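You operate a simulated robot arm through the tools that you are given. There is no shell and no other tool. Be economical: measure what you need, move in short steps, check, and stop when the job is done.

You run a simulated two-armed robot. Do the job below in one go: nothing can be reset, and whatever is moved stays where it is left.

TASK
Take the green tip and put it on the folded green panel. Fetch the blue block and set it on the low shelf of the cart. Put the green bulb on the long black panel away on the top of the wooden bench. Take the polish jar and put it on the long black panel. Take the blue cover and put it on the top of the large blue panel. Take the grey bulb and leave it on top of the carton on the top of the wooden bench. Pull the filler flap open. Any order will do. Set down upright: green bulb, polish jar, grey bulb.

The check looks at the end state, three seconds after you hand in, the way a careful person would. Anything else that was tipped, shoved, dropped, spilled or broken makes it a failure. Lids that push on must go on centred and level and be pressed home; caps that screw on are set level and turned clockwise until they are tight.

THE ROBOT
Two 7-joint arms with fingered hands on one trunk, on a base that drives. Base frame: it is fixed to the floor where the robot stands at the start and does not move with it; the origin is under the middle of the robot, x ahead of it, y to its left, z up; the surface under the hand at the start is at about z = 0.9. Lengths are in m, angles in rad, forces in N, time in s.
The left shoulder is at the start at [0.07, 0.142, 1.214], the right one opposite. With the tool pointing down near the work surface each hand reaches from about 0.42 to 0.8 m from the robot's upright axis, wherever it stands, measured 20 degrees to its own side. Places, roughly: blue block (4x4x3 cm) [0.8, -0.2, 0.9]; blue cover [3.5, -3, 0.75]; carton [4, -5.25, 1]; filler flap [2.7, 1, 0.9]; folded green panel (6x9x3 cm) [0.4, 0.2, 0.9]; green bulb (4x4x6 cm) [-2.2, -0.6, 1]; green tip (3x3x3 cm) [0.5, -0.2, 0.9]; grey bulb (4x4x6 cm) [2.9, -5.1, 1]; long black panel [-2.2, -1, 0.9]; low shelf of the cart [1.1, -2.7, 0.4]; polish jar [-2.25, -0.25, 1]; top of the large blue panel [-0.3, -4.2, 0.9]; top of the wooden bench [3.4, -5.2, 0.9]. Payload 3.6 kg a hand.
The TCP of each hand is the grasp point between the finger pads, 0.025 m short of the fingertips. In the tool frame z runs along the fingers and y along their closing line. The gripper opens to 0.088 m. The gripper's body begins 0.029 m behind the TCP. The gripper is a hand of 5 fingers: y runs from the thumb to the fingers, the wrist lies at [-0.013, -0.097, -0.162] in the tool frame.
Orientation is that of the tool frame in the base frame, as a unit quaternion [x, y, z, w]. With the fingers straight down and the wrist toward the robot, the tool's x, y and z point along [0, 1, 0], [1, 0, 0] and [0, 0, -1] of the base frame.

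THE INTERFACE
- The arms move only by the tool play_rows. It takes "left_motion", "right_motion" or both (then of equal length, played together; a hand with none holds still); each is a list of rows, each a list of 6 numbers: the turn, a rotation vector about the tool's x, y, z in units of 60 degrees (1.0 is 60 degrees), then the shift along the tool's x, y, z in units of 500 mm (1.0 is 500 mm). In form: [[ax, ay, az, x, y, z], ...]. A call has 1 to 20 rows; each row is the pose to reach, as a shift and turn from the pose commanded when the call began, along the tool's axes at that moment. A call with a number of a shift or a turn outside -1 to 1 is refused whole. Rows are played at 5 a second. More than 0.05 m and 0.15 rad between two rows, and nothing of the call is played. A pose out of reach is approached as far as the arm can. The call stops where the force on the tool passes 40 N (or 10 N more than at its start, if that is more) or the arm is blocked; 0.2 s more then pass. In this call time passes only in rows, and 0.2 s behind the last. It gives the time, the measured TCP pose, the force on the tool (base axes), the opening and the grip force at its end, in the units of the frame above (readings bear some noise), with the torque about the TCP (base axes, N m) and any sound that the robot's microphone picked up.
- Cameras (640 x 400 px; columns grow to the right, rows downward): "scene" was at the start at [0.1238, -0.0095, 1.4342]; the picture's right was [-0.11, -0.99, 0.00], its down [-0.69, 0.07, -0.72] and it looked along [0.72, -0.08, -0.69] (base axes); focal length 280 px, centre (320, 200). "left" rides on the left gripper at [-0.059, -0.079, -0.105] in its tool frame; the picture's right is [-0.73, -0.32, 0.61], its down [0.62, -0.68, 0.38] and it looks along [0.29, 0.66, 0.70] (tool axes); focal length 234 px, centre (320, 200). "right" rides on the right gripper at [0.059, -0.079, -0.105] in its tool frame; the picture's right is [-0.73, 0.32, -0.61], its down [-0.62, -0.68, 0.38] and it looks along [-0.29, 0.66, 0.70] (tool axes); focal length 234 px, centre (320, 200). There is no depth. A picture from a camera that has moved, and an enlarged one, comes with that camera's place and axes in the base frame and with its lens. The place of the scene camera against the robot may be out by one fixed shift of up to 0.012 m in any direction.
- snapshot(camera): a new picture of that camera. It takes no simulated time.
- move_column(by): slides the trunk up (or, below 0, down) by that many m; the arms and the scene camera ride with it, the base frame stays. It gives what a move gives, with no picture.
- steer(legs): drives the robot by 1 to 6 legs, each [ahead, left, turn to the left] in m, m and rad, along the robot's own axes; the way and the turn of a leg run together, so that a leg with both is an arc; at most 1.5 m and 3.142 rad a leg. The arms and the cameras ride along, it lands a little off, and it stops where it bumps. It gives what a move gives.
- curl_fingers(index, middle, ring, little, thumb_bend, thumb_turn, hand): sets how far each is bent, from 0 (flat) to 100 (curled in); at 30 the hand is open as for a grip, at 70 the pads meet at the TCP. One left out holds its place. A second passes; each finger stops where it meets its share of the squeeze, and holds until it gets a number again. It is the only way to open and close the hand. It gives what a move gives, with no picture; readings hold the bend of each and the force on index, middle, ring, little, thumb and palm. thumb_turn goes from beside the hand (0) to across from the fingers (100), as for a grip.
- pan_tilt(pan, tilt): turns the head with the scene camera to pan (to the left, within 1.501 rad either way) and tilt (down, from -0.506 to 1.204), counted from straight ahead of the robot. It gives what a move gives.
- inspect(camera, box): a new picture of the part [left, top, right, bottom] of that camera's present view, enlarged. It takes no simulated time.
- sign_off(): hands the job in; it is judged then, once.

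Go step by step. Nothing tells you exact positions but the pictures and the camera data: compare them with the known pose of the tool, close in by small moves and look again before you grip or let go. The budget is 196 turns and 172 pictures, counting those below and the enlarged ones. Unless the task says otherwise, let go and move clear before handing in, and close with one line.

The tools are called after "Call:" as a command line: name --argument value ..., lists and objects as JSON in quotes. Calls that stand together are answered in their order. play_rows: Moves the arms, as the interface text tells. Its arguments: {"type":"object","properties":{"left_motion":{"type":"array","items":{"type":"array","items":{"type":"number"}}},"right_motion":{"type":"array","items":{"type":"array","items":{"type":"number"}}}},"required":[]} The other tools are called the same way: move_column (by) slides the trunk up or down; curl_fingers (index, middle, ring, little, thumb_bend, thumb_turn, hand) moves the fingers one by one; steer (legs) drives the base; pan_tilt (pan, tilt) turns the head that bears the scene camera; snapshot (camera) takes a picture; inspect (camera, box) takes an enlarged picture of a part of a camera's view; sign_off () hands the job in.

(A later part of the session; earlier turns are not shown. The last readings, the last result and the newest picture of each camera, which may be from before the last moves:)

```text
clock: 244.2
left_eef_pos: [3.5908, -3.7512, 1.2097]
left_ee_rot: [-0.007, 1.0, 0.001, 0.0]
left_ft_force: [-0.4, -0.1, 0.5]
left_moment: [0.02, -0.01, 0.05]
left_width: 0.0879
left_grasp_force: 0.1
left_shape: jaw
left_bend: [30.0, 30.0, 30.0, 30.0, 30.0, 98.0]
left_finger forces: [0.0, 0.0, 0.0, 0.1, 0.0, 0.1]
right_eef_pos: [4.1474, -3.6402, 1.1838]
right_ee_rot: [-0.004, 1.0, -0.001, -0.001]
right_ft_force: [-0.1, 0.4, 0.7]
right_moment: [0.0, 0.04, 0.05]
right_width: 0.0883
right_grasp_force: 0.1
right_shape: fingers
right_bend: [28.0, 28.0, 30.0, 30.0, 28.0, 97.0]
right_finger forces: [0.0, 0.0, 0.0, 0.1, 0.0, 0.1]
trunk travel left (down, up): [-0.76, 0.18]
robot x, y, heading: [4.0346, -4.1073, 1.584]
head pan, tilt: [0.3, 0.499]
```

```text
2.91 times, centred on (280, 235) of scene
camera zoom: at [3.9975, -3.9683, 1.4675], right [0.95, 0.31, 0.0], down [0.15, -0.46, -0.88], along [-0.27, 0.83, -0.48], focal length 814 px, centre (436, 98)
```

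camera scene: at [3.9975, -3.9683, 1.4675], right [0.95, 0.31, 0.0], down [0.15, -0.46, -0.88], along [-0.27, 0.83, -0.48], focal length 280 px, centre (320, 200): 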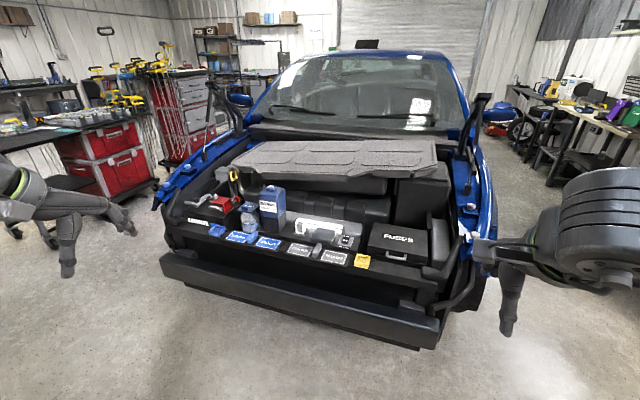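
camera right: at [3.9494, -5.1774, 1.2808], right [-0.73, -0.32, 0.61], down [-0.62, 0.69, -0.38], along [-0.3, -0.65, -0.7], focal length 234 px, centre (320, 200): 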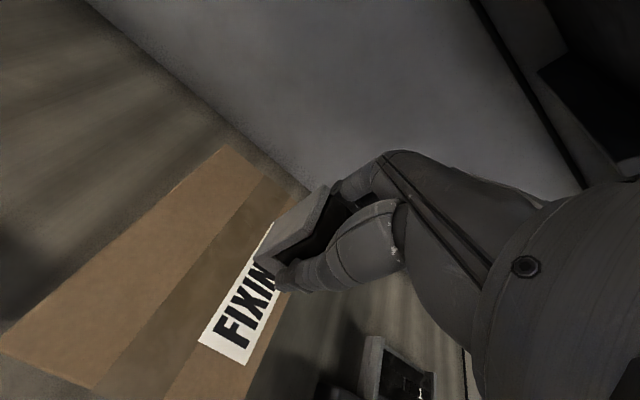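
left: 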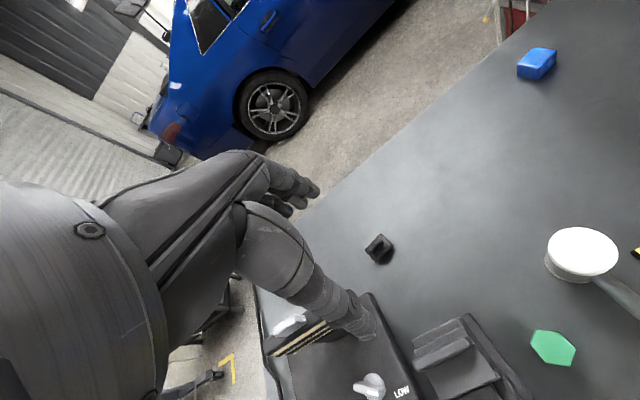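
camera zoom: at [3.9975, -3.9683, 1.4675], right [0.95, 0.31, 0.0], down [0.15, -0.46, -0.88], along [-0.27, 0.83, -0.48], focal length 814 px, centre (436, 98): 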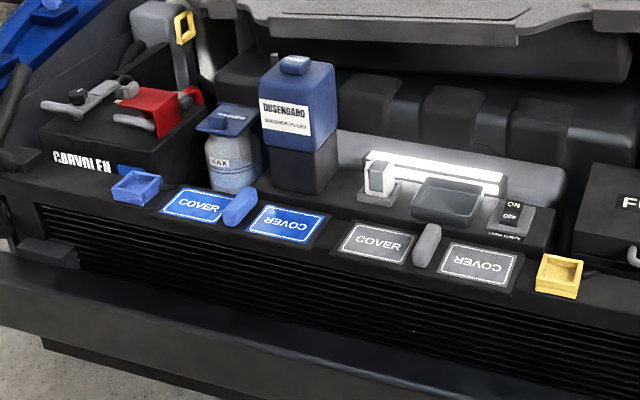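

There are blue pieces labelled "COVER" along the front of the bay. I'll move in front of them for a closer view.

Call:
steer --legs '[[0, 0.78, -0.015], [0.3, 0, 0]]'

Call:
pan_tilt --pan -0.15 --tilt 0.8

Call:
snapshot --camera "scene"

Call:
snapshot --camera "right"

```text
clock: 250.0
left_eef_pos: [2.8116, -3.4675, 1.2113]
left_ee_rot: [-0.002, 1.0, 0.0, 0.0]
left_ft_force: [-0.7, -0.5, 0.4]
left_moment: [-0.01, 0.03, -0.02]
left_width: 0.0879
left_grasp_force: 0.2
left_shape: jaw
left_bend: [30.0, 30.0, 30.0, 30.0, 30.0, 98.0]
left_finger forces: [0.0, 0.0, 0.0, 0.1, 0.0, 0.1]
right_eef_pos: [3.3711, -3.3617, 1.1835]
right_ee_rot: [0.001, 1.0, 0.002, 0.0]
right_ft_force: [-0.4, 0.7, 0.2]
right_moment: [0.01, 0.01, -0.04]
right_width: 0.0882
right_grasp_force: 0.0
right_shape: fingers
right_bend: [28.0, 28.0, 30.0, 30.0, 28.0, 97.0]
right_finger forces: [0.0, 0.0, 0.0, 0.0, 0.0, 0.0]
trunk travel left (down, up): [-0.76, 0.18]
robot x, y, heading: [3.251, -3.8218, 1.58]
head pan, tilt: [0.3, 0.499]
```

```text
clock: 250.9
left_eef_pos: [2.8117, -3.4648, 1.2091]
left_ee_rot: [-0.002, 1.0, 0.002, -0.001]
left_ft_force: [-0.4, -0.6, -1.3]
left_moment: [-0.01, 0.01, 0.02]
left_width: 0.0879
left_grasp_force: 0.1
left_shape: jaw
left_bend: [30.0, 30.0, 30.0, 30.0, 30.0, 98.0]
left_finger forces: [0.0, 0.0, 0.0, 0.0, 0.0, 0.2]
right_eef_pos: [3.3691, -3.3588, 1.1834]
right_ee_rot: [0.0, 1.0, 0.0, 0.0]
right_ft_force: [0.4, -0.4, 0.3]
right_moment: [0.02, -0.02, 0.01]
right_width: 0.0882
right_grasp_force: 0.0
right_shape: fingers
right_bend: [28.0, 28.0, 30.0, 30.0, 28.0, 97.0]
right_finger forces: [0.1, 0.0, 0.0, 0.0, 0.1, 0.0]
trunk travel left (down, up): [-0.76, 0.18]
robot x, y, heading: [3.2512, -3.8276, 1.581]
head pan, tilt: [-0.15, 0.799]
```

```text
48 pictures are left
camera scene: at [3.2551, -3.6937, 1.4416], right [0.99, -0.14, 0.0], down [-0.1, -0.71, -0.7], along [0.1, 0.69, -0.72], focal length 280 px, centre (320, 200)
```

scene: 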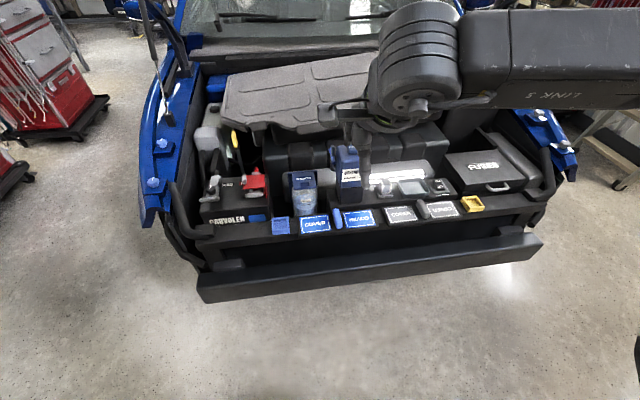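

```text
47 pictures are left
camera right: at [3.311, -3.4395, 1.2892], right [0.73, 0.32, 0.61], down [0.62, -0.68, -0.38], along [0.29, 0.66, -0.7], focal length 234 px, centre (320, 200)
```

right: 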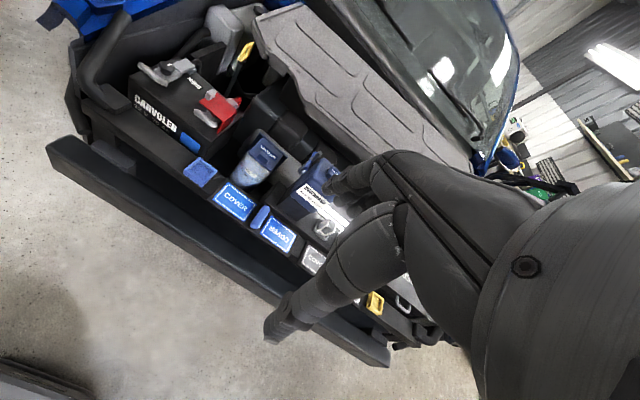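

Call:
inspect --camera "right" --box '[170, 120, 350, 280]'

Call:
inspect --camera "scene" --box '[255, 140, 425, 250]'

```text
2.50 times, centred on (260, 200) of right
camera zoom: at [3.311, -3.4395, 1.2892], right [0.73, 0.32, 0.61], down [0.62, -0.68, -0.38], along [0.29, 0.66, -0.7], focal length 585 px, centre (470, 200)
```

zoom: 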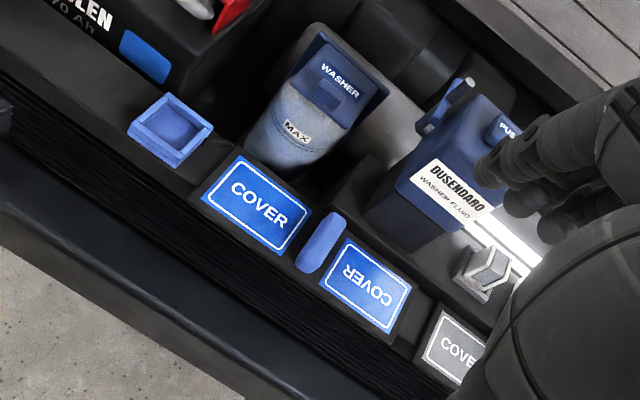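

```text
3.64 times, centred on (340, 195) of scene
camera zoom: at [3.2551, -3.6937, 1.4416], right [0.99, -0.14, 0.0], down [-0.1, -0.71, -0.7], along [0.1, 0.69, -0.72], focal length 1018 px, centre (247, 218)
```

zoom: 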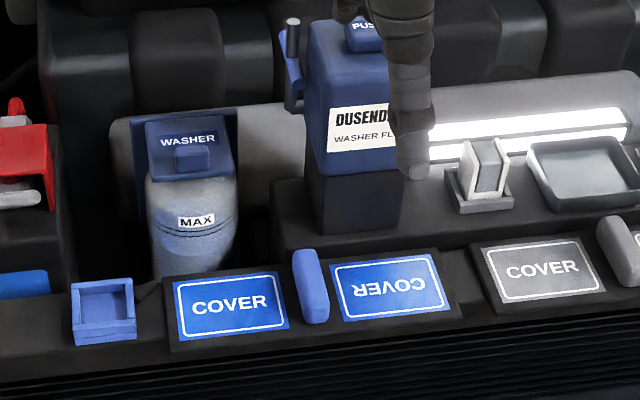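

The blue cover is the blue-labelled plate with a raised blue bar in its middle, at about [3.41, -3.08, 0.69]; the bar runs along y. I'll lower the trunk and turn the right hand 90° so that it closes across the bar.

Call:
move_column --by -0.25

Call:
play_rows --right_motion '[[0, 0, -0.13, 0, 0, 0], [0, 0, -0.26, 0, 0, 0], [0, 0, -0.39, 0, 0, 0], [0, 0, -0.52, 0, 0, 0], [0, 0, -0.65, 0, 0, 0], [0, 0, -0.77, 0, 0, 0]]'

Call:
play_rows --right_motion '[[0, 0, -0.13, 0, 0, 0], [0, 0, -0.26, 0, 0, 0], [0, 0, -0.39, 0, 0, 0], [0, 0, -0.52, 0, 0, 0], [0, 0, -0.65, 0, 0, 0], [0, 0, -0.77, 0, 0, 0]]'

Call:
snapshot --camera "right"

```text
clock: 253.5
left_eef_pos: [2.8119, -3.4654, 0.9595]
left_ee_rot: [-0.002, 1.0, 0.002, 0.0]
left_ft_force: [-0.4, -0.4, -1.0]
left_moment: [0.02, -0.01, 0.02]
left_width: 0.088
left_grasp_force: 0.0
left_shape: jaw
left_bend: [30.0, 30.0, 30.0, 30.0, 30.0, 98.0]
left_finger forces: [0.0, 0.1, 0.0, 0.1, 0.0, 0.1]
right_eef_pos: [3.3701, -3.36, 0.9359]
right_ee_rot: [0.001, 1.0, 0.002, 0.0]
right_ft_force: [-0.2, 0.3, -0.6]
right_moment: [0.03, -0.02, -0.02]
right_width: 0.0885
right_grasp_force: 0.1
right_shape: fingers
right_bend: [28.0, 28.0, 30.0, 30.0, 28.0, 97.0]
right_finger forces: [0.0, 0.0, 0.1, 0.0, 0.1, 0.0]
trunk travel left (down, up): [-0.51, 0.43]
robot x, y, heading: [3.2553, -3.8236, 1.574]
head pan, tilt: [-0.15, 0.799]
```

```text
clock: 254.9
left_eef_pos: [2.811, -3.4649, 0.9592]
left_ee_rot: [-0.003, 1.0, 0.0, -0.001]
left_ft_force: [0.5, 0.8, -0.1]
left_moment: [0.0, 0.03, 0.01]
left_width: 0.088
left_grasp_force: 0.0
left_shape: jaw
left_bend: [30.0, 30.0, 30.0, 30.0, 30.0, 98.0]
left_finger forces: [0.0, 0.0, 0.0, 0.1, 0.0, 0.0]
right_eef_pos: [3.369, -3.3601, 0.9335]
right_ee_rot: [-0.393, 0.92, 0.001, 0.0]
right_ft_force: [0.2, 0.1, 0.6]
right_moment: [-0.03, -0.01, 0.01]
right_width: 0.0886
right_grasp_force: 0.1
right_shape: fingers
right_bend: [28.0, 28.0, 30.0, 30.0, 28.0, 97.0]
right_finger forces: [0.1, 0.0, 0.0, 0.0, 0.1, 0.0]
trunk travel left (down, up): [-0.51, 0.43]
robot x, y, heading: [3.2498, -3.8233, 1.583]
head pan, tilt: [-0.15, 0.799]
```

```text
clock: 256.3
left_eef_pos: [2.81, -3.4644, 0.9578]
left_ee_rot: [-0.002, 1.0, 0.001, 0.001]
left_ft_force: [0.3, 0.7, 0.3]
left_moment: [-0.03, 0.0, 0.0]
left_width: 0.0878
left_grasp_force: 0.0
left_shape: jaw
left_bend: [30.0, 30.0, 30.0, 30.0, 30.0, 98.0]
left_finger forces: [0.0, 0.1, 0.1, 0.0, 0.0, 0.0]
right_eef_pos: [3.2608, -3.5139, 0.9401]
right_ee_rot: [0.715, -0.699, 0.001, -0.002]
right_ft_force: [-0.2, -0.4, 0.2]
right_moment: [-0.02, 0.02, -0.01]
right_width: 0.0887
right_grasp_force: 0.0
right_shape: fingers
right_bend: [28.0, 28.0, 30.0, 30.0, 28.0, 98.0]
right_finger forces: [0.1, 0.0, 0.0, 0.0, 0.0, 0.0]
right hand out of reach, approached as far as the arm can: row 2, 3, 4, 5, 6
trunk travel left (down, up): [-0.51, 0.43]
robot x, y, heading: [3.2532, -3.8245, 1.574]
head pan, tilt: [-0.15, 0.799]
```

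```text
44 pictures are left
camera right: at [3.3406, -3.5719, 1.0444], right [-0.34, 0.72, 0.61], down [0.67, 0.64, -0.38], along [-0.66, 0.28, -0.7], focal length 234 px, centre (320, 200)
```

right: 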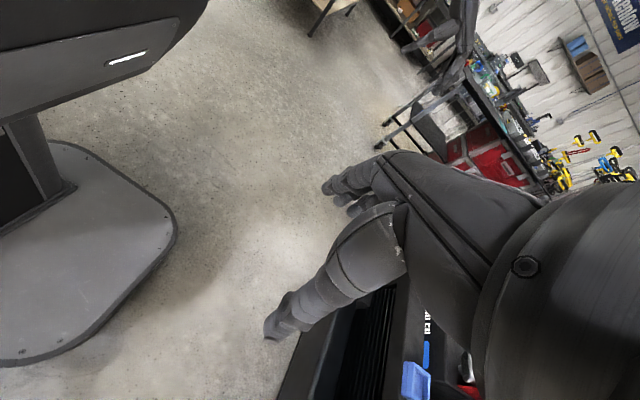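

The turned wrist is too close in at this spot. I'll extend forward with the same orientation and see where it goes.

Call:
play_rows --right_motion '[[0, 0, 0, -0.08, 0, 0], [0, 0, 0, -0.16, 0, 0], [0, 0, 0, -0.24, 0, 0], [0, 0, 0, -0.32, 0, 0]]'

```text
clock: 257.3
left_eef_pos: [2.8121, -3.464, 0.96]
left_ee_rot: [-0.002, 1.0, 0.001, 0.0]
left_ft_force: [0.4, 0.4, -0.9]
left_moment: [0.01, 0.0, -0.01]
left_width: 0.0882
left_grasp_force: 0.1
left_shape: jaw
left_bend: [30.0, 30.0, 30.0, 30.0, 30.0, 98.0]
left_finger forces: [0.0, 0.0, 0.1, 0.1, 0.0, 0.0]
right_eef_pos: [3.2239, -3.4999, 0.9434]
right_ee_rot: [0.72, -0.694, -0.001, 0.0]
right_ft_force: [-0.2, 0.9, -0.1]
right_moment: [-0.04, 0.0, 0.01]
right_width: 0.0886
right_grasp_force: 0.1
right_shape: fingers
right_bend: [28.0, 28.0, 30.0, 30.0, 28.0, 98.0]
right_finger forces: [0.0, 0.0, 0.0, 0.0, 0.0, 0.0]
right hand out of reach, approached as far as the arm can: row 1, 2, 3, 4
trunk travel left (down, up): [-0.51, 0.43]
robot x, y, heading: [3.2526, -3.8246, 1.574]
head pan, tilt: [-0.15, 0.799]
```

That orientation isn't reachable here, so I'll undo the turn in part and change the base heading instead. First rotating the hand back, slightly raised.

Call:
play_rows --right_motion '[[0, 0, 0.13, 0, 0, -0.05], [0, 0, 0.26, 0, 0, -0.1], [0, 0, 0.39, -0.05, -0.06, -0.15], [0, 0, 0.52, -0.1, -0.12, -0.2], [0, 0, 0.65, -0.15, -0.18, -0.2], [0, 0, 0.77, -0.2, -0.24, -0.2]]'

```text
clock: 258.7
left_eef_pos: [2.812, -3.4659, 0.9599]
left_ee_rot: [-0.001, 1.0, 0.0, -0.001]
left_ft_force: [0.2, 0.2, -0.1]
left_moment: [0.0, 0.02, 0.01]
left_width: 0.088
left_grasp_force: 0.1
left_shape: jaw
left_bend: [30.0, 30.0, 30.0, 30.0, 30.0, 98.0]
left_finger forces: [0.0, 0.1, 0.0, 0.0, 0.0, 0.1]
right_eef_pos: [3.3425, -3.3953, 1.0443]
right_ee_rot: [-0.391, 0.92, 0.001, 0.0]
right_ft_force: [1.0, 0.6, -0.2]
right_moment: [0.03, 0.0, -0.01]
right_width: 0.0882
right_grasp_force: 0.1
right_shape: fingers
right_bend: [28.0, 28.0, 30.0, 30.0, 28.0, 98.0]
right_finger forces: [0.0, 0.0, 0.0, 0.0, 0.0, 0.1]
trunk travel left (down, up): [-0.51, 0.43]
robot x, y, heading: [3.2519, -3.8221, 1.572]
head pan, tilt: [-0.15, 0.799]
```

The hand is at 46° now. I'll move the base to about [3.71, -3.65] with heading 2.4 so that the closing line crosses the bar.

Call:
steer --legs '[[0, -0.46, 0], [0.16, 0, 0], [0, 0, 0.83]]'

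Call:
snapshot --camera "right"

```text
clock: 264.6
left_eef_pos: [3.1508, -3.7426, 0.9599]
left_ee_rot: [-0.405, 0.914, 0.001, -0.001]
left_ft_force: [0.2, 0.3, -1.1]
left_moment: [-0.01, -0.02, -0.01]
left_width: 0.088
left_grasp_force: 0.0
left_shape: jaw
left_bend: [30.0, 30.0, 30.0, 30.0, 30.0, 98.0]
left_finger forces: [0.0, 0.0, 0.0, 0.0, 0.0, 0.1]
right_eef_pos: [3.4563, -3.3024, 1.0437]
right_ee_rot: [0.73, -0.684, 0.0, 0.0]
right_ft_force: [-0.8, 0.1, -0.2]
right_moment: [0.0, -0.02, -0.01]
right_width: 0.0888
right_grasp_force: 0.0
right_shape: fingers
right_bend: [28.0, 28.0, 30.0, 30.0, 28.0, 98.0]
right_finger forces: [0.0, 0.1, 0.0, 0.0, 0.0, 0.0]
trunk travel left (down, up): [-0.51, 0.43]
robot x, y, heading: [3.7122, -3.6581, 2.409]
head pan, tilt: [-0.15, 0.799]
```

```text
43 pictures are left
camera right: at [3.5383, -3.3569, 1.1487], right [-0.37, 0.7, 0.61], down [0.64, 0.67, -0.38], along [-0.68, 0.25, -0.7], focal length 234 px, centre (320, 200)
```

right: 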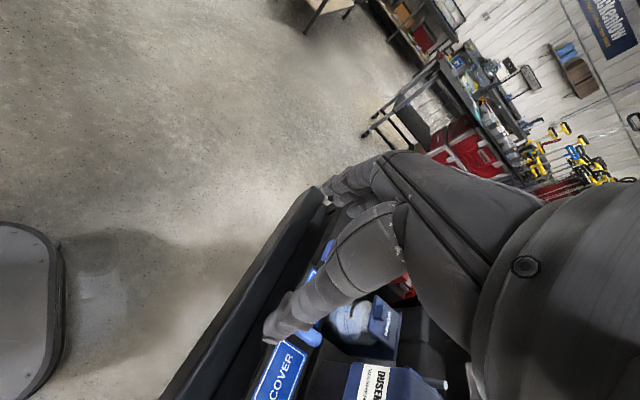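

Oriented as needed. I'll move the hand over the bar, staying short of the tank.

Call:
play_rows --right_motion '[[0, 0, 0, -0.09, 0.02, 0.0], [0, 0, 0, -0.18, 0.04, 0.03], [0, 0, 0, -0.27, 0.06, 0.1], [0, 0, 0, -0.36, 0.07, 0.18]]'

Call:
snapshot --camera "right"

Call:
pan_tilt --pan -0.4 --tilt 0.7

Call:
snapshot --camera "scene"

```text
refused: row 3 steps farther than a row can; nothing moved
```

```text
42 pictures are left
camera right: at [3.5383, -3.3569, 1.1487], right [-0.37, 0.7, 0.61], down [0.64, 0.67, -0.38], along [-0.68, 0.25, -0.7], focal length 234 px, centre (320, 200)
```

right: 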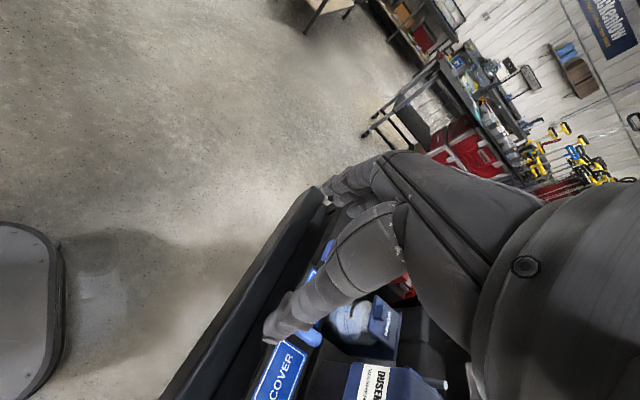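

```text
clock: 265.4
left_eef_pos: [3.1514, -3.7422, 0.9601]
left_ee_rot: [-0.405, 0.914, 0.0, -0.001]
left_ft_force: [-0.6, 0.6, -0.7]
left_moment: [0.01, -0.01, -0.01]
left_width: 0.088
left_grasp_force: 0.1
left_shape: jaw
left_bend: [30.0, 30.0, 30.0, 30.0, 30.0, 98.0]
left_finger forces: [0.0, 0.0, 0.0, 0.1, 0.0, 0.0]
right_eef_pos: [3.4564, -3.3021, 1.0435]
right_ee_rot: [0.731, -0.683, 0.0, 0.001]
right_ft_force: [-0.2, 0.4, 0.4]
right_moment: [0.04, 0.01, -0.03]
right_width: 0.0884
right_grasp_force: 0.0
right_shape: fingers
right_bend: [28.0, 28.0, 30.0, 30.0, 28.0, 98.0]
right_finger forces: [0.0, 0.1, 0.1, 0.1, 0.0, 0.0]
trunk travel left (down, up): [-0.51, 0.43]
robot x, y, heading: [3.7159, -3.6622, 2.404]
head pan, tilt: [-0.4, 0.7]
```

```text
41 pictures are left
camera scene: at [3.6305, -3.5473, 1.1998], right [0.91, 0.42, 0.0], down [0.27, -0.58, -0.76], along [-0.32, 0.69, -0.64], focal length 280 px, centre (320, 200)
```

scene: 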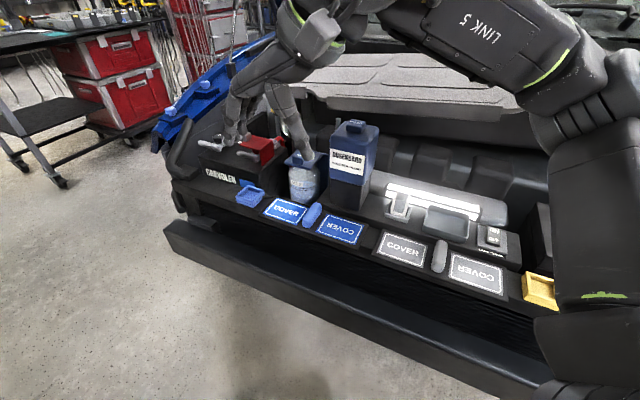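

The bar is at about [3.40, -3.07]. Repeating the move in smaller steps.

Call:
play_rows --right_motion '[[0, 0, 0, -0.07, 0.02, 0.0], [0, 0, 0, -0.14, 0.04, 0.03], [0, 0, 0, -0.21, 0.06, 0.08], [0, 0, 0, -0.28, 0.07, 0.13], [0, 0, 0, -0.35, 0.08, 0.18]]'

Call:
snapshot --camera "right"

Call:
inspect --camera "scene" --box '[200, 80, 440, 260]'

```text
clock: 266.6
left_eef_pos: [3.1508, -3.7423, 0.9599]
left_ee_rot: [-0.405, 0.914, 0.001, 0.0]
left_ft_force: [-0.2, -0.9, -0.5]
left_moment: [-0.01, 0.01, -0.04]
left_width: 0.088
left_grasp_force: 0.0
left_shape: jaw
left_bend: [30.0, 30.0, 30.0, 30.0, 30.0, 98.0]
left_finger forces: [0.0, 0.1, 0.1, 0.0, 0.0, 0.0]
right_eef_pos: [3.4131, -3.1921, 0.9674]
right_ee_rot: [0.729, -0.685, 0.0, 0.0]
right_ft_force: [-1.3, 0.3, -0.8]
right_moment: [-0.04, 0.0, 0.03]
right_width: 0.0883
right_grasp_force: 0.0
right_shape: fingers
right_bend: [28.0, 28.0, 30.0, 30.0, 28.0, 98.0]
right_finger forces: [0.1, 0.0, 0.0, 0.0, 0.0, 0.0]
right hand out of reach, approached as far as the arm can: row 4, 5
trunk travel left (down, up): [-0.51, 0.43]
robot x, y, heading: [3.7074, -3.6575, 2.411]
head pan, tilt: [-0.4, 0.7]
```

```text
40 pictures are left
camera right: at [3.4951, -3.2464, 1.0733], right [-0.37, 0.7, 0.61], down [0.64, 0.66, -0.38], along [-0.67, 0.25, -0.69], focal length 234 px, centre (320, 200)
```

right: 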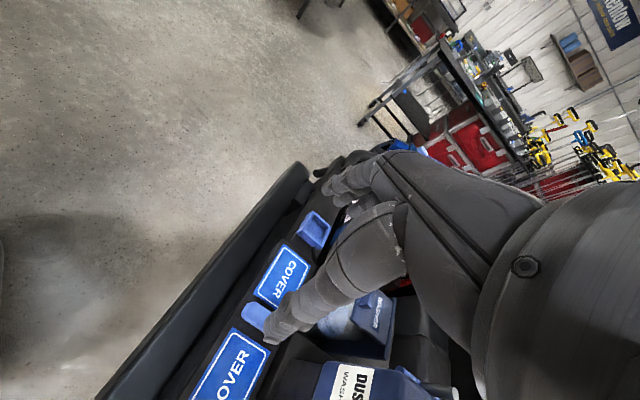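

```text
2.22 times, centred on (320, 170) of scene
camera zoom: at [3.6305, -3.5475, 1.1998], right [0.91, 0.42, 0.0], down [0.27, -0.58, -0.77], along [-0.32, 0.69, -0.64], focal length 622 px, centre (320, 267)
```

zoom: 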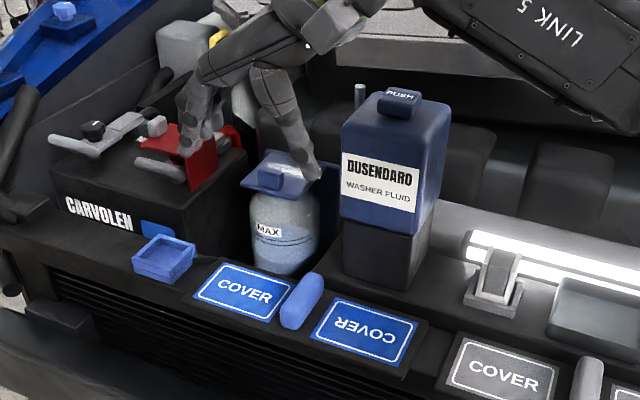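

The arm reaches its limit 11 cm short, so I'll shift the base by that amount and keep the arm as is.

Call:
steer --legs '[[0.08, -0.07, 0]]'

Call:
play_rows --right_motion '[[0, 0, 0, 0, 0, 0.08], [0, 0, 0, 0, 0, 0.16], [0, 0, 0, 0, 0, 0.22]]'

Call:
snapshot --camera "right"

Call:
snapshot --camera "scene"

```text
clock: 267.8
left_eef_pos: [3.1381, -3.6344, 0.9595]
left_ee_rot: [-0.405, 0.915, 0.0, -0.001]
left_ft_force: [0.2, 1.3, 0.5]
left_moment: [-0.04, -0.03, 0.02]
left_width: 0.0876
left_grasp_force: 0.0
left_shape: jaw
left_bend: [30.0, 30.0, 30.0, 30.0, 30.0, 98.0]
left_finger forces: [0.1, 0.0, 0.1, 0.0, 0.1, 0.0]
right_eef_pos: [3.403, -3.0868, 0.9685]
right_ee_rot: [0.727, -0.686, 0.0, 0.0]
right_ft_force: [-0.5, -0.2, 0.5]
right_moment: [-0.03, 0.0, -0.01]
right_width: 0.0885
right_grasp_force: 0.0
right_shape: fingers
right_bend: [28.0, 28.0, 30.0, 30.0, 28.0, 98.0]
right_finger forces: [0.0, 0.0, 0.0, 0.1, 0.0, 0.0]
trunk travel left (down, up): [-0.51, 0.43]
robot x, y, heading: [3.7017, -3.5528, 2.411]
head pan, tilt: [-0.4, 0.7]
```

```text
clock: 268.6
left_eef_pos: [3.1393, -3.6345, 0.96]
left_ee_rot: [-0.404, 0.915, 0.0, -0.001]
left_ft_force: [0.0, -0.7, 0.1]
left_moment: [-0.01, -0.03, 0.01]
left_width: 0.088
left_grasp_force: 0.0
left_shape: jaw
left_bend: [30.0, 30.0, 30.0, 30.0, 30.0, 98.0]
left_finger forces: [0.0, 0.0, 0.0, 0.0, 0.0, 0.0]
right_eef_pos: [3.4033, -3.089, 0.8587]
right_ee_rot: [0.728, -0.685, -0.001, 0.001]
right_ft_force: [-0.7, 0.4, -0.5]
right_moment: [-0.01, 0.01, 0.03]
right_width: 0.0886
right_grasp_force: 0.1
right_shape: fingers
right_bend: [28.0, 28.0, 30.0, 30.0, 28.0, 98.0]
right_finger forces: [0.1, 0.1, 0.1, 0.0, 0.0, 0.0]
trunk travel left (down, up): [-0.51, 0.43]
robot x, y, heading: [3.7021, -3.5553, 2.404]
head pan, tilt: [-0.4, 0.7]
```

```text
38 pictures are left
camera right: at [3.485, -3.1414, 0.964], right [-0.36, 0.71, 0.61], down [0.64, 0.66, -0.38], along [-0.67, 0.25, -0.69], focal length 234 px, centre (320, 200)
```

right: 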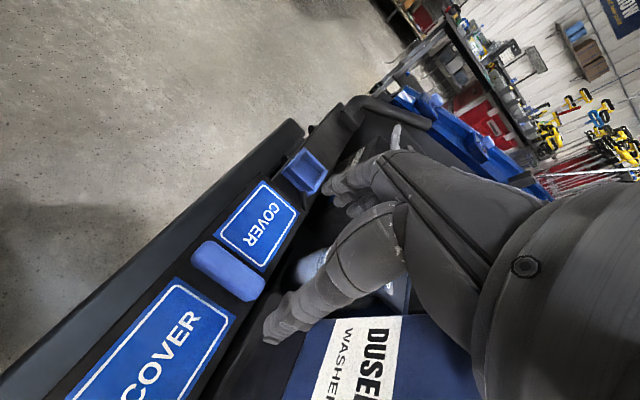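

```text
37 pictures are left
camera scene: at [3.6195, -3.4414, 1.1998], right [0.91, 0.42, 0.0], down [0.27, -0.58, -0.76], along [-0.32, 0.69, -0.64], focal length 280 px, centre (320, 200)
```

scene: 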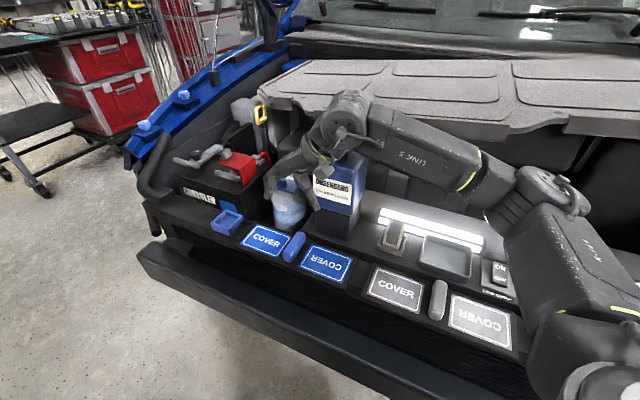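

The bar's centre is at about [3.399, -3.097], directly below the hand. I'll shift 1.4 cm away from the tank and descend to z ≈ 0.74.

Call:
play_rows --right_motion '[[0, 0, 0, 0.028, 0.008, 0.0], [0, 0, 0, 0.028, 0.008, 0.08], [0, 0, 0, 0.028, 0.008, 0.16], [0, 0, 0, 0.028, 0.008, 0.23]]'

Call:
snapshot --camera "right"

Call:
inspect --camera "scene" --box '[230, 130, 390, 290]'

```text
clock: 269.6
left_eef_pos: [3.138, -3.635, 0.9596]
left_ee_rot: [-0.404, 0.915, 0.001, 0.0]
left_ft_force: [-0.6, 0.9, -0.4]
left_moment: [0.02, -0.02, 0.01]
left_width: 0.088
left_grasp_force: 0.0
left_shape: jaw
left_bend: [30.0, 30.0, 30.0, 30.0, 30.0, 98.0]
left_finger forces: [0.0, 0.0, 0.0, 0.0, 0.0, 0.0]
right_eef_pos: [3.4008, -3.0997, 0.7449]
right_ee_rot: [0.728, -0.686, -0.001, 0.0]
right_ft_force: [0.6, 0.5, -0.2]
right_moment: [-0.02, 0.04, 0.02]
right_width: 0.0886
right_grasp_force: 0.1
right_shape: fingers
right_bend: [28.0, 28.0, 30.0, 30.0, 28.0, 98.0]
right_finger forces: [0.1, 0.1, 0.0, 0.0, 0.0, 0.0]
trunk travel left (down, up): [-0.51, 0.43]
robot x, y, heading: [3.6994, -3.5499, 2.406]
head pan, tilt: [-0.4, 0.7]
```

```text
36 pictures are left
camera right: at [3.4819, -3.155, 0.8508], right [-0.36, 0.7, 0.61], down [0.64, 0.66, -0.38], along [-0.67, 0.25, -0.69], focal length 234 px, centre (320, 200)
```

right: 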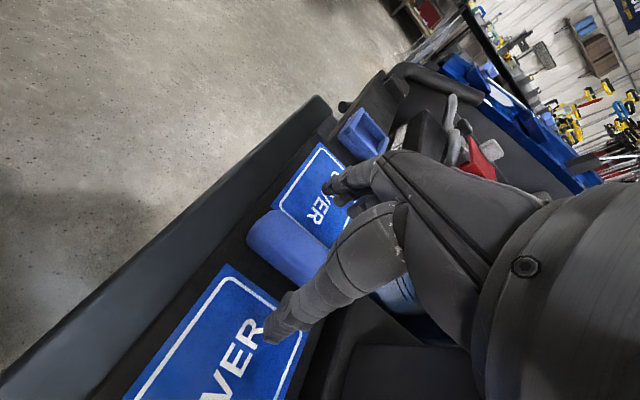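

```text
2.50 times, centred on (310, 210) of scene
camera zoom: at [3.6197, -3.4418, 1.1999], right [0.91, 0.42, 0.0], down [0.27, -0.58, -0.77], along [-0.32, 0.69, -0.64], focal length 700 px, centre (345, 175)
```

zoom: 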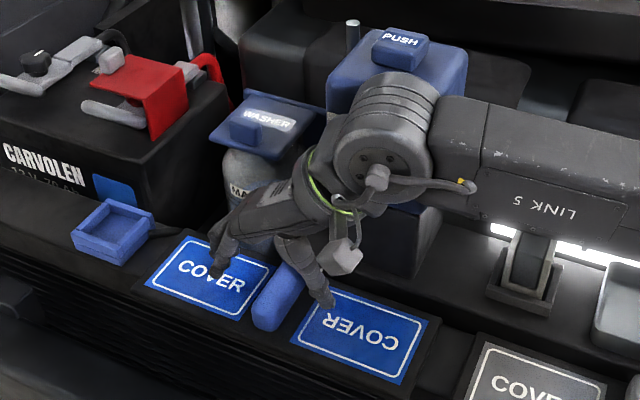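

The bar lies centred between thumb and fingers. I'll go down 2.5 cm more, watching for contact.

Call:
play_rows --right_motion '[[0, 0, 0, 0, 0, 0.03], [0, 0, 0, 0, 0, 0.055]]'

Call:
inspect --camera "right" --box '[200, 140, 420, 340]'

```text
clock: 270.2
left_eef_pos: [3.1404, -3.6352, 0.9606]
left_ee_rot: [-0.404, 0.915, 0.002, -0.001]
left_ft_force: [-0.4, 0.6, -0.1]
left_moment: [0.01, -0.02, 0.03]
left_width: 0.088
left_grasp_force: 0.0
left_shape: jaw
left_bend: [30.0, 30.0, 30.0, 30.0, 30.0, 98.0]
left_finger forces: [0.0, 0.0, 0.1, 0.1, 0.0, 0.0]
right_eef_pos: [3.3956, -3.0992, 0.7284]
right_ee_rot: [0.728, -0.686, -0.012, 0.007]
right_ft_force: [6.2, -2.5, 27.5]
right_moment: [0.02, 0.85, 0.06]
right_width: 0.0916
right_grasp_force: 14.1
right_shape: fingers
right_bend: [28.0, 30.0, 30.0, 30.0, 25.0, 97.0]
right_finger forces: [0.0, 22.7, 0.0, 0.0, 4.6, 0.0]
trunk travel left (down, up): [-0.51, 0.43]
robot x, y, heading: [3.7001, -3.5527, 2.402]
head pan, tilt: [-0.4, 0.7]
stopped in row 2 (right hand): the force on the tool passed its limit at 45 N (the readings are from after the stop); the commanded pose is now the measured one
```

```text
2.00 times, centred on (310, 240) of right
camera zoom: at [3.4811, -3.1548, 0.8324], right [-0.35, 0.7, 0.62], down [0.63, 0.66, -0.4], along [-0.69, 0.26, -0.68], focal length 468 px, centre (340, 120)
```

zoom: 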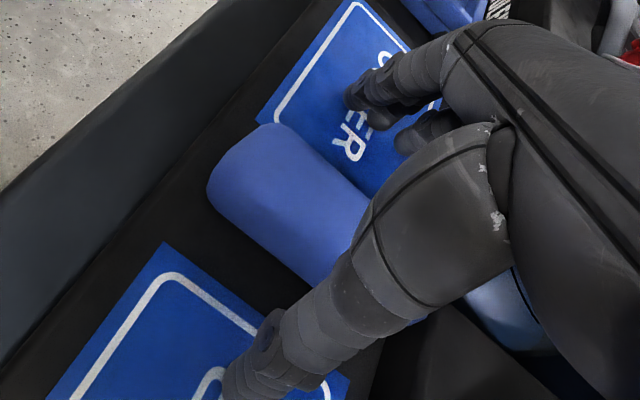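

The fingertips met the plate at z ≈ 0.703. I'll back up 6 mm and close on the bar.

Call:
play_rows --right_motion '[[0, 0, 0, 0, 0, -0.014]]'

Call:
curl_fingers --hand "right" --index 70 --middle 70 --ring 70 --thumb_bend 70

Call:
inspect --camera "right" --box '[200, 140, 420, 340]'

```text
clock: 270.6
left_eef_pos: [3.14, -3.6337, 0.96]
left_ee_rot: [-0.404, 0.915, 0.001, -0.001]
left_ft_force: [-0.2, 0.0, 0.5]
left_moment: [0.0, 0.03, 0.03]
left_width: 0.0878
left_grasp_force: 0.1
left_shape: jaw
left_bend: [30.0, 30.0, 30.0, 30.0, 30.0, 98.0]
left_finger forces: [0.1, 0.0, 0.0, 0.0, 0.0, 0.1]
right_eef_pos: [3.3966, -3.1001, 0.73]
right_ee_rot: [0.728, -0.686, -0.007, 0.004]
right_ft_force: [1.9, -0.8, 6.5]
right_moment: [-0.02, 0.31, 0.06]
right_width: 0.0896
right_grasp_force: 3.6
right_shape: fingers
right_bend: [28.0, 29.0, 30.0, 30.0, 27.0, 98.0]
right_finger forces: [0.0, 6.0, 0.0, 0.1, 0.2, 0.1]
trunk travel left (down, up): [-0.51, 0.43]
robot x, y, heading: [3.7036, -3.5501, 2.407]
head pan, tilt: [-0.4, 0.7]
```

```text
clock: 271.6
left_eef_pos: [3.1421, -3.6371, 0.9606]
left_ee_rot: [-0.404, 0.915, 0.003, -0.001]
left_ft_force: [-1.6, -0.1, 0.5]
left_moment: [0.0, 0.0, -0.02]
left_width: 0.0876
left_grasp_force: 0.0
left_shape: jaw
left_bend: [30.0, 30.0, 30.0, 30.0, 30.0, 98.0]
left_finger forces: [0.0, 0.0, 0.1, 0.0, 0.1, 0.1]
right_eef_pos: [3.3982, -3.1016, 0.7356]
right_ee_rot: [0.727, -0.687, -0.011, 0.004]
right_ft_force: [4.1, 2.1, 34.9]
right_moment: [0.08, 0.05, 0.05]
right_width: 0.0192
right_grasp_force: 22.2
right_shape: fingers
right_bend: [69.0, 41.0, 70.0, 30.0, 57.0, 98.0]
right_finger forces: [0.8, 16.1, 0.0, 0.0, 27.2, 0.0]
trunk travel left (down, up): [-0.51, 0.43]
robot x, y, heading: [3.7003, -3.5506, 2.406]
head pan, tilt: [-0.4, 0.7]
```

```text
2.00 times, centred on (310, 240) of right
camera zoom: at [3.4826, -3.1563, 0.8386], right [-0.35, 0.7, 0.62], down [0.64, 0.67, -0.39], along [-0.69, 0.26, -0.68], focal length 468 px, centre (340, 120)
```

zoom: 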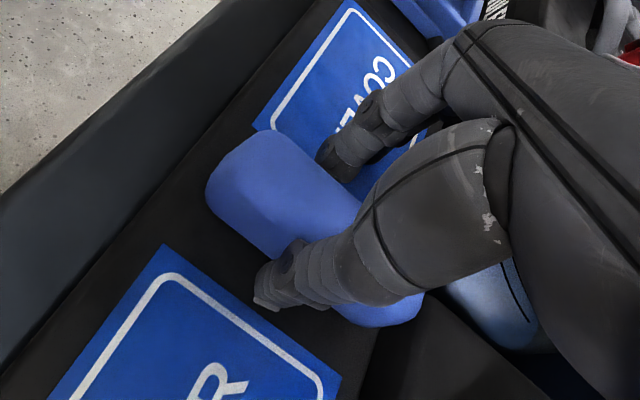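

The fingers closed above the low bar. I'll rise, pre-shape to a narrower gap, and come down again to straddle it.

Call:
curl_fingers --hand "right" --index 30 --middle 30 --ring 30 --thumb_bend 30

Call:
play_rows --right_motion '[[0, 0, 0, 0, 0, -0.03], [0, 0, 0, 0, 0, -0.07]]'

Call:
curl_fingers --hand "right" --index 48 --middle 48 --ring 48 --thumb_bend 45

Call:
inspect --camera "right" --box '[200, 140, 420, 340]'

Call:
inspect --camera "scene" --box '[250, 170, 370, 290]'

```text
clock: 272.6
left_eef_pos: [3.1393, -3.635, 0.9596]
left_ee_rot: [-0.403, 0.915, 0.0, -0.001]
left_ft_force: [0.2, 0.0, -0.5]
left_moment: [-0.01, -0.01, 0.01]
left_width: 0.0878
left_grasp_force: 0.1
left_shape: jaw
left_bend: [30.0, 30.0, 30.0, 30.0, 30.0, 98.0]
left_finger forces: [0.0, 0.0, 0.0, 0.1, 0.0, 0.1]
right_eef_pos: [3.3973, -3.1007, 0.7318]
right_ee_rot: [0.728, -0.685, -0.007, 0.003]
right_ft_force: [-2.7, -2.4, 10.8]
right_moment: [-0.01, 0.1, 0.0]
right_width: 0.0801
right_grasp_force: 5.6
right_shape: fingers
right_bend: [30.0, 30.0, 30.0, 30.0, 34.0, 97.0]
right_finger forces: [0.0, 5.0, 0.1, 0.0, 5.4, 0.1]
trunk travel left (down, up): [-0.51, 0.43]
robot x, y, heading: [3.6999, -3.551, 2.405]
head pan, tilt: [-0.4, 0.7]
```

```text
clock: 273.2
left_eef_pos: [3.1389, -3.634, 0.9602]
left_ee_rot: [-0.404, 0.915, 0.0, -0.001]
left_ft_force: [0.6, -0.2, -0.7]
left_moment: [0.04, 0.0, -0.02]
left_width: 0.0881
left_grasp_force: 0.0
left_shape: jaw
left_bend: [30.0, 30.0, 30.0, 30.0, 30.0, 98.0]
left_finger forces: [0.0, 0.0, 0.0, 0.0, 0.0, 0.0]
right_eef_pos: [3.3983, -3.0999, 0.7657]
right_ee_rot: [0.727, -0.686, -0.006, 0.004]
right_ft_force: [-0.4, -0.5, 0.3]
right_moment: [0.0, -0.04, 0.0]
right_width: 0.0848
right_grasp_force: 0.2
right_shape: fingers
right_bend: [30.0, 30.0, 30.0, 30.0, 30.0, 97.0]
right_finger forces: [0.0, 0.0, 0.0, 0.1, 0.1, 0.0]
trunk travel left (down, up): [-0.51, 0.43]
robot x, y, heading: [3.7006, -3.5495, 2.407]
head pan, tilt: [-0.4, 0.7]
```

```text
clock: 274.2
left_eef_pos: [3.1402, -3.6347, 0.9602]
left_ee_rot: [-0.405, 0.914, 0.0, -0.001]
left_ft_force: [0.7, -0.3, -0.2]
left_moment: [0.0, 0.03, -0.02]
left_width: 0.0876
left_grasp_force: 0.0
left_shape: jaw
left_bend: [30.0, 30.0, 30.0, 30.0, 30.0, 98.0]
left_finger forces: [0.1, 0.0, 0.0, 0.0, 0.1, 0.0]
right_eef_pos: [3.3976, -3.0993, 0.7672]
right_ee_rot: [0.728, -0.686, -0.007, 0.004]
right_ft_force: [-0.1, -0.2, 0.0]
right_moment: [-0.02, -0.01, 0.01]
right_width: 0.05
right_grasp_force: 0.1
right_shape: fingers
right_bend: [48.0, 48.0, 48.0, 30.0, 45.0, 97.0]
right_finger forces: [0.1, 0.0, 0.0, 0.1, 0.1, 0.0]
trunk travel left (down, up): [-0.51, 0.43]
robot x, y, heading: [3.7022, -3.5515, 2.407]
head pan, tilt: [-0.4, 0.7]
```

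```text
2.00 times, centred on (310, 240) of right
camera zoom: at [3.4817, -3.1544, 0.8711], right [-0.36, 0.7, 0.62], down [0.64, 0.66, -0.39], along [-0.68, 0.25, -0.68], focal length 468 px, centre (340, 120)
```

zoom: 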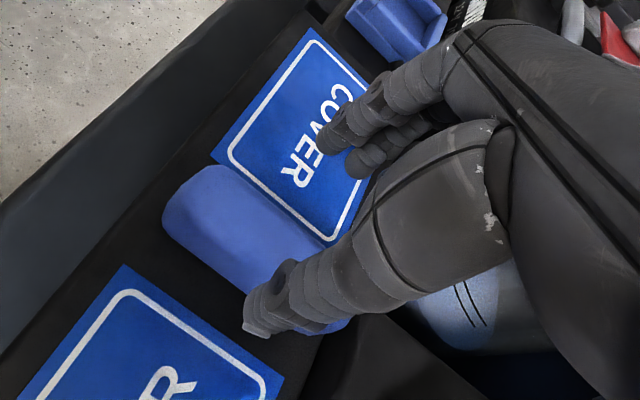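

```text
3.33 times, centred on (310, 230) of scene
camera zoom: at [3.6196, -3.4414, 1.1998], right [0.91, 0.42, 0.0], down [0.27, -0.58, -0.76], along [-0.32, 0.69, -0.64], focal length 933 px, centre (353, 100)
```

zoom: 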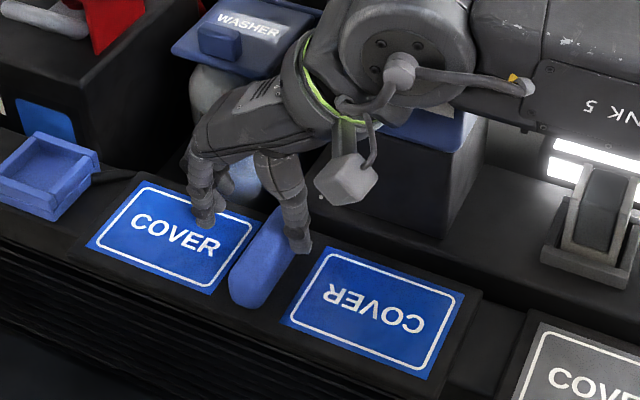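

The plate is one piece with the bar as its handle. I'll descend with the narrower gap straddling the bar.

Call:
play_rows --right_motion '[[0, 0, 0, 0, 0, 0.04], [0, 0, 0, 0, 0, 0.06], [0, 0, 0, 0, 0, 0.074]]'

```text
clock: 275.0
left_eef_pos: [3.1401, -3.6375, 0.9612]
left_ee_rot: [-0.404, 0.915, 0.002, -0.002]
left_ft_force: [-0.3, 0.6, -1.1]
left_moment: [-0.01, 0.05, 0.0]
left_width: 0.0878
left_grasp_force: 0.0
left_shape: jaw
left_bend: [30.0, 30.0, 30.0, 30.0, 30.0, 98.0]
left_finger forces: [0.0, 0.0, 0.0, 0.1, 0.0, 0.1]
right_eef_pos: [3.3961, -3.099, 0.7357]
right_ee_rot: [0.727, -0.687, -0.013, 0.005]
right_ft_force: [-3.4, 1.3, 29.2]
right_moment: [0.07, -0.06, -0.02]
right_width: 0.0501
right_grasp_force: 14.7
right_shape: fingers
right_bend: [48.0, 46.0, 48.0, 30.0, 45.0, 98.0]
right_finger forces: [0.3, 13.6, 0.0, 0.0, 14.8, 0.0]
trunk travel left (down, up): [-0.51, 0.43]
robot x, y, heading: [3.7022, -3.5492, 2.405]
head pan, tilt: [-0.4, 0.7]
```

Thumb and middle fingertips touch the plate on both sides. I'll ease up 4 mm and close.

Call:
play_rows --right_motion '[[0, 0, 0, 0, 0, -0.01]]'

Call:
curl_fingers --hand "right" --index 66 --middle 66 --ring 66 --thumb_bend 66

Call:
inspect --camera "right" --box '[200, 140, 420, 340]'

```text
clock: 275.4
left_eef_pos: [3.1396, -3.6359, 0.9612]
left_ee_rot: [-0.405, 0.914, 0.001, -0.001]
left_ft_force: [0.0, -0.3, 0.0]
left_moment: [0.0, -0.02, -0.01]
left_width: 0.088
left_grasp_force: 0.1
left_shape: jaw
left_bend: [30.0, 30.0, 30.0, 30.0, 30.0, 98.0]
left_finger forces: [0.1, 0.0, 0.0, 0.0, 0.0, 0.0]
right_eef_pos: [3.396, -3.0989, 0.735]
right_ee_rot: [0.728, -0.686, -0.008, 0.004]
right_ft_force: [-1.3, 1.9, 17.0]
right_moment: [0.09, 0.53, -0.05]
right_width: 0.0492
right_grasp_force: 8.9
right_shape: fingers
right_bend: [48.0, 45.0, 48.0, 30.0, 45.0, 98.0]
right_finger forces: [0.3, 15.6, 0.0, 0.0, 1.3, 0.0]
trunk travel left (down, up): [-0.51, 0.43]
robot x, y, heading: [3.6985, -3.5516, 2.4]
head pan, tilt: [-0.4, 0.7]
```

```text
clock: 276.4
left_eef_pos: [3.1411, -3.6358, 0.9607]
left_ee_rot: [-0.403, 0.915, 0.003, -0.002]
left_ft_force: [-0.1, -0.2, -0.2]
left_moment: [0.0, -0.01, 0.01]
left_width: 0.0878
left_grasp_force: 0.2
left_shape: jaw
left_bend: [30.0, 30.0, 30.0, 30.0, 30.0, 98.0]
left_finger forces: [0.1, 0.0, 0.1, 0.1, 0.0, 0.1]
right_eef_pos: [3.3982, -3.1005, 0.736]
right_ee_rot: [0.727, -0.687, -0.008, 0.004]
right_ft_force: [2.3, 2.7, 20.8]
right_moment: [0.12, 0.93, 0.12]
right_width: 0.023
right_grasp_force: 16.7
right_shape: fingers
right_bend: [66.0, 47.0, 66.0, 30.0, 54.0, 98.0]
right_finger forces: [0.1, 22.9, 0.0, 0.1, 10.2, 0.1]
trunk travel left (down, up): [-0.51, 0.43]
robot x, y, heading: [3.7006, -3.5517, 2.407]
head pan, tilt: [-0.4, 0.7]
```

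```text
2.00 times, centred on (310, 240) of right
camera zoom: at [3.4816, -3.155, 0.8395], right [-0.35, 0.7, 0.62], down [0.64, 0.66, -0.39], along [-0.69, 0.26, -0.68], focal length 468 px, centre (340, 120)
```

zoom: 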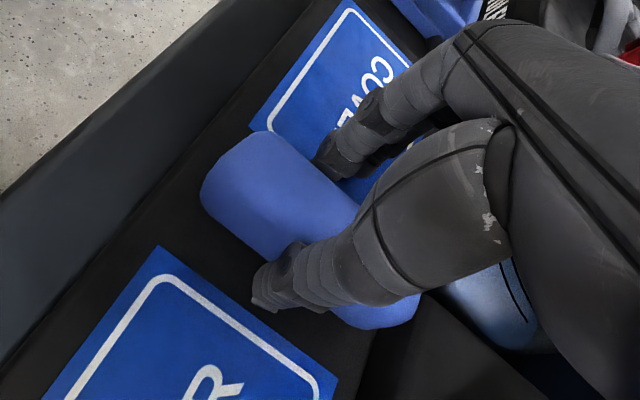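

Thumb and middle finger hold the bar. I'll try a small lift to see whether the cover comes along.

Call:
play_rows --right_motion '[[0, 0, 0, 0, 0, -0.02], [0, 0, 0, 0, 0, -0.05], [0, 0, 0, 0, 0, -0.08]]'

Call:
inspect --camera "scene" --box '[230, 150, 370, 290]'

```text
clock: 277.2
left_eef_pos: [3.1394, -3.6336, 0.9601]
left_ee_rot: [-0.405, 0.914, 0.001, 0.001]
left_ft_force: [-0.4, 0.7, 0.5]
left_moment: [-0.03, -0.04, 0.0]
left_width: 0.0875
left_grasp_force: 0.0
left_shape: jaw
left_bend: [30.0, 30.0, 30.0, 30.0, 30.0, 98.0]
left_finger forces: [0.0, 0.1, 0.0, 0.0, 0.0, 0.0]
right_eef_pos: [3.3982, -3.0975, 0.7752]
right_ee_rot: [0.727, -0.686, -0.007, 0.003]
right_ft_force: [0.1, 0.2, -2.4]
right_moment: [0.01, 0.02, 0.01]
right_width: 0.0183
right_grasp_force: 3.3
right_shape: fingers
right_bend: [62.0, 58.0, 65.0, 30.0, 61.0, 97.0]
right_finger forces: [2.9, 0.0, 0.7, 0.0, 3.5, 0.0]
trunk travel left (down, up): [-0.51, 0.43]
robot x, y, heading: [3.7019, -3.5502, 2.405]
head pan, tilt: [-0.4, 0.7]
```

```text
2.86 times, centred on (300, 220) of scene
camera zoom: at [3.6193, -3.4414, 1.1997], right [0.91, 0.42, 0.0], down [0.27, -0.58, -0.76], along [-0.32, 0.69, -0.64], focal length 800 px, centre (377, 143)
```

zoom: 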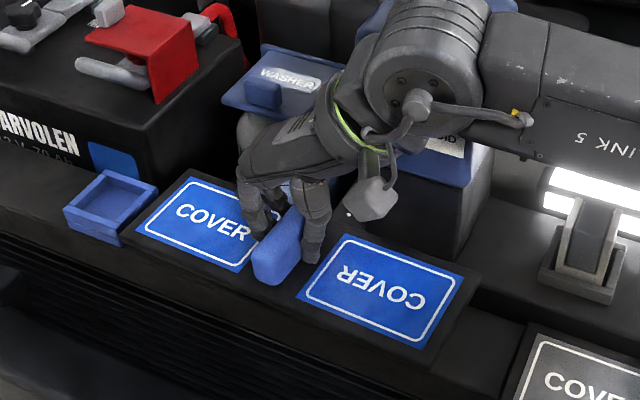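

The whole cover lifted, at about 2.4 N. The grip is light, so I'll tighten it.

Call:
curl_fingers --hand "right" --index 82 --middle 82 --ring 82 --thumb_bend 80

Call:
inspect --camera "right" --box '[200, 140, 420, 340]'

```text
clock: 278.2
left_eef_pos: [3.1389, -3.6358, 0.9604]
left_ee_rot: [-0.404, 0.915, 0.001, 0.0]
left_ft_force: [0.0, -0.9, -0.3]
left_moment: [-0.01, 0.01, -0.01]
left_width: 0.0878
left_grasp_force: 0.2
left_shape: jaw
left_bend: [30.0, 30.0, 30.0, 30.0, 30.0, 98.0]
left_finger forces: [0.0, 0.1, 0.0, 0.0, 0.1, 0.1]
right_eef_pos: [3.3975, -3.0975, 0.7756]
right_ee_rot: [0.728, -0.686, -0.006, 0.004]
right_ft_force: [-0.1, 0.4, -1.4]
right_moment: [-0.01, 0.01, -0.02]
right_width: 0.0178
right_grasp_force: 23.0
right_shape: fingers
right_bend: [74.0, 79.0, 81.0, 30.0, 60.0, 90.0]
right_finger forces: [8.6, 10.5, 3.9, 0.1, 23.4, 0.1]
trunk travel left (down, up): [-0.51, 0.43]
robot x, y, heading: [3.7012, -3.5526, 2.403]
head pan, tilt: [-0.4, 0.7]
```

```text
2.00 times, centred on (310, 240) of right
camera zoom: at [3.4811, -3.1534, 0.8792], right [-0.36, 0.7, 0.62], down [0.64, 0.66, -0.39], along [-0.68, 0.25, -0.68], focal length 468 px, centre (340, 120)
```

zoom: 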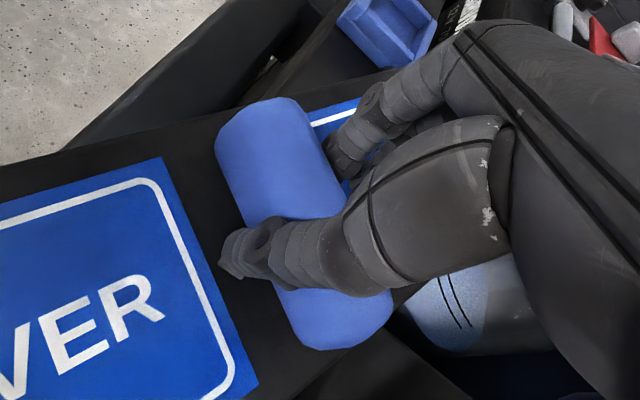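

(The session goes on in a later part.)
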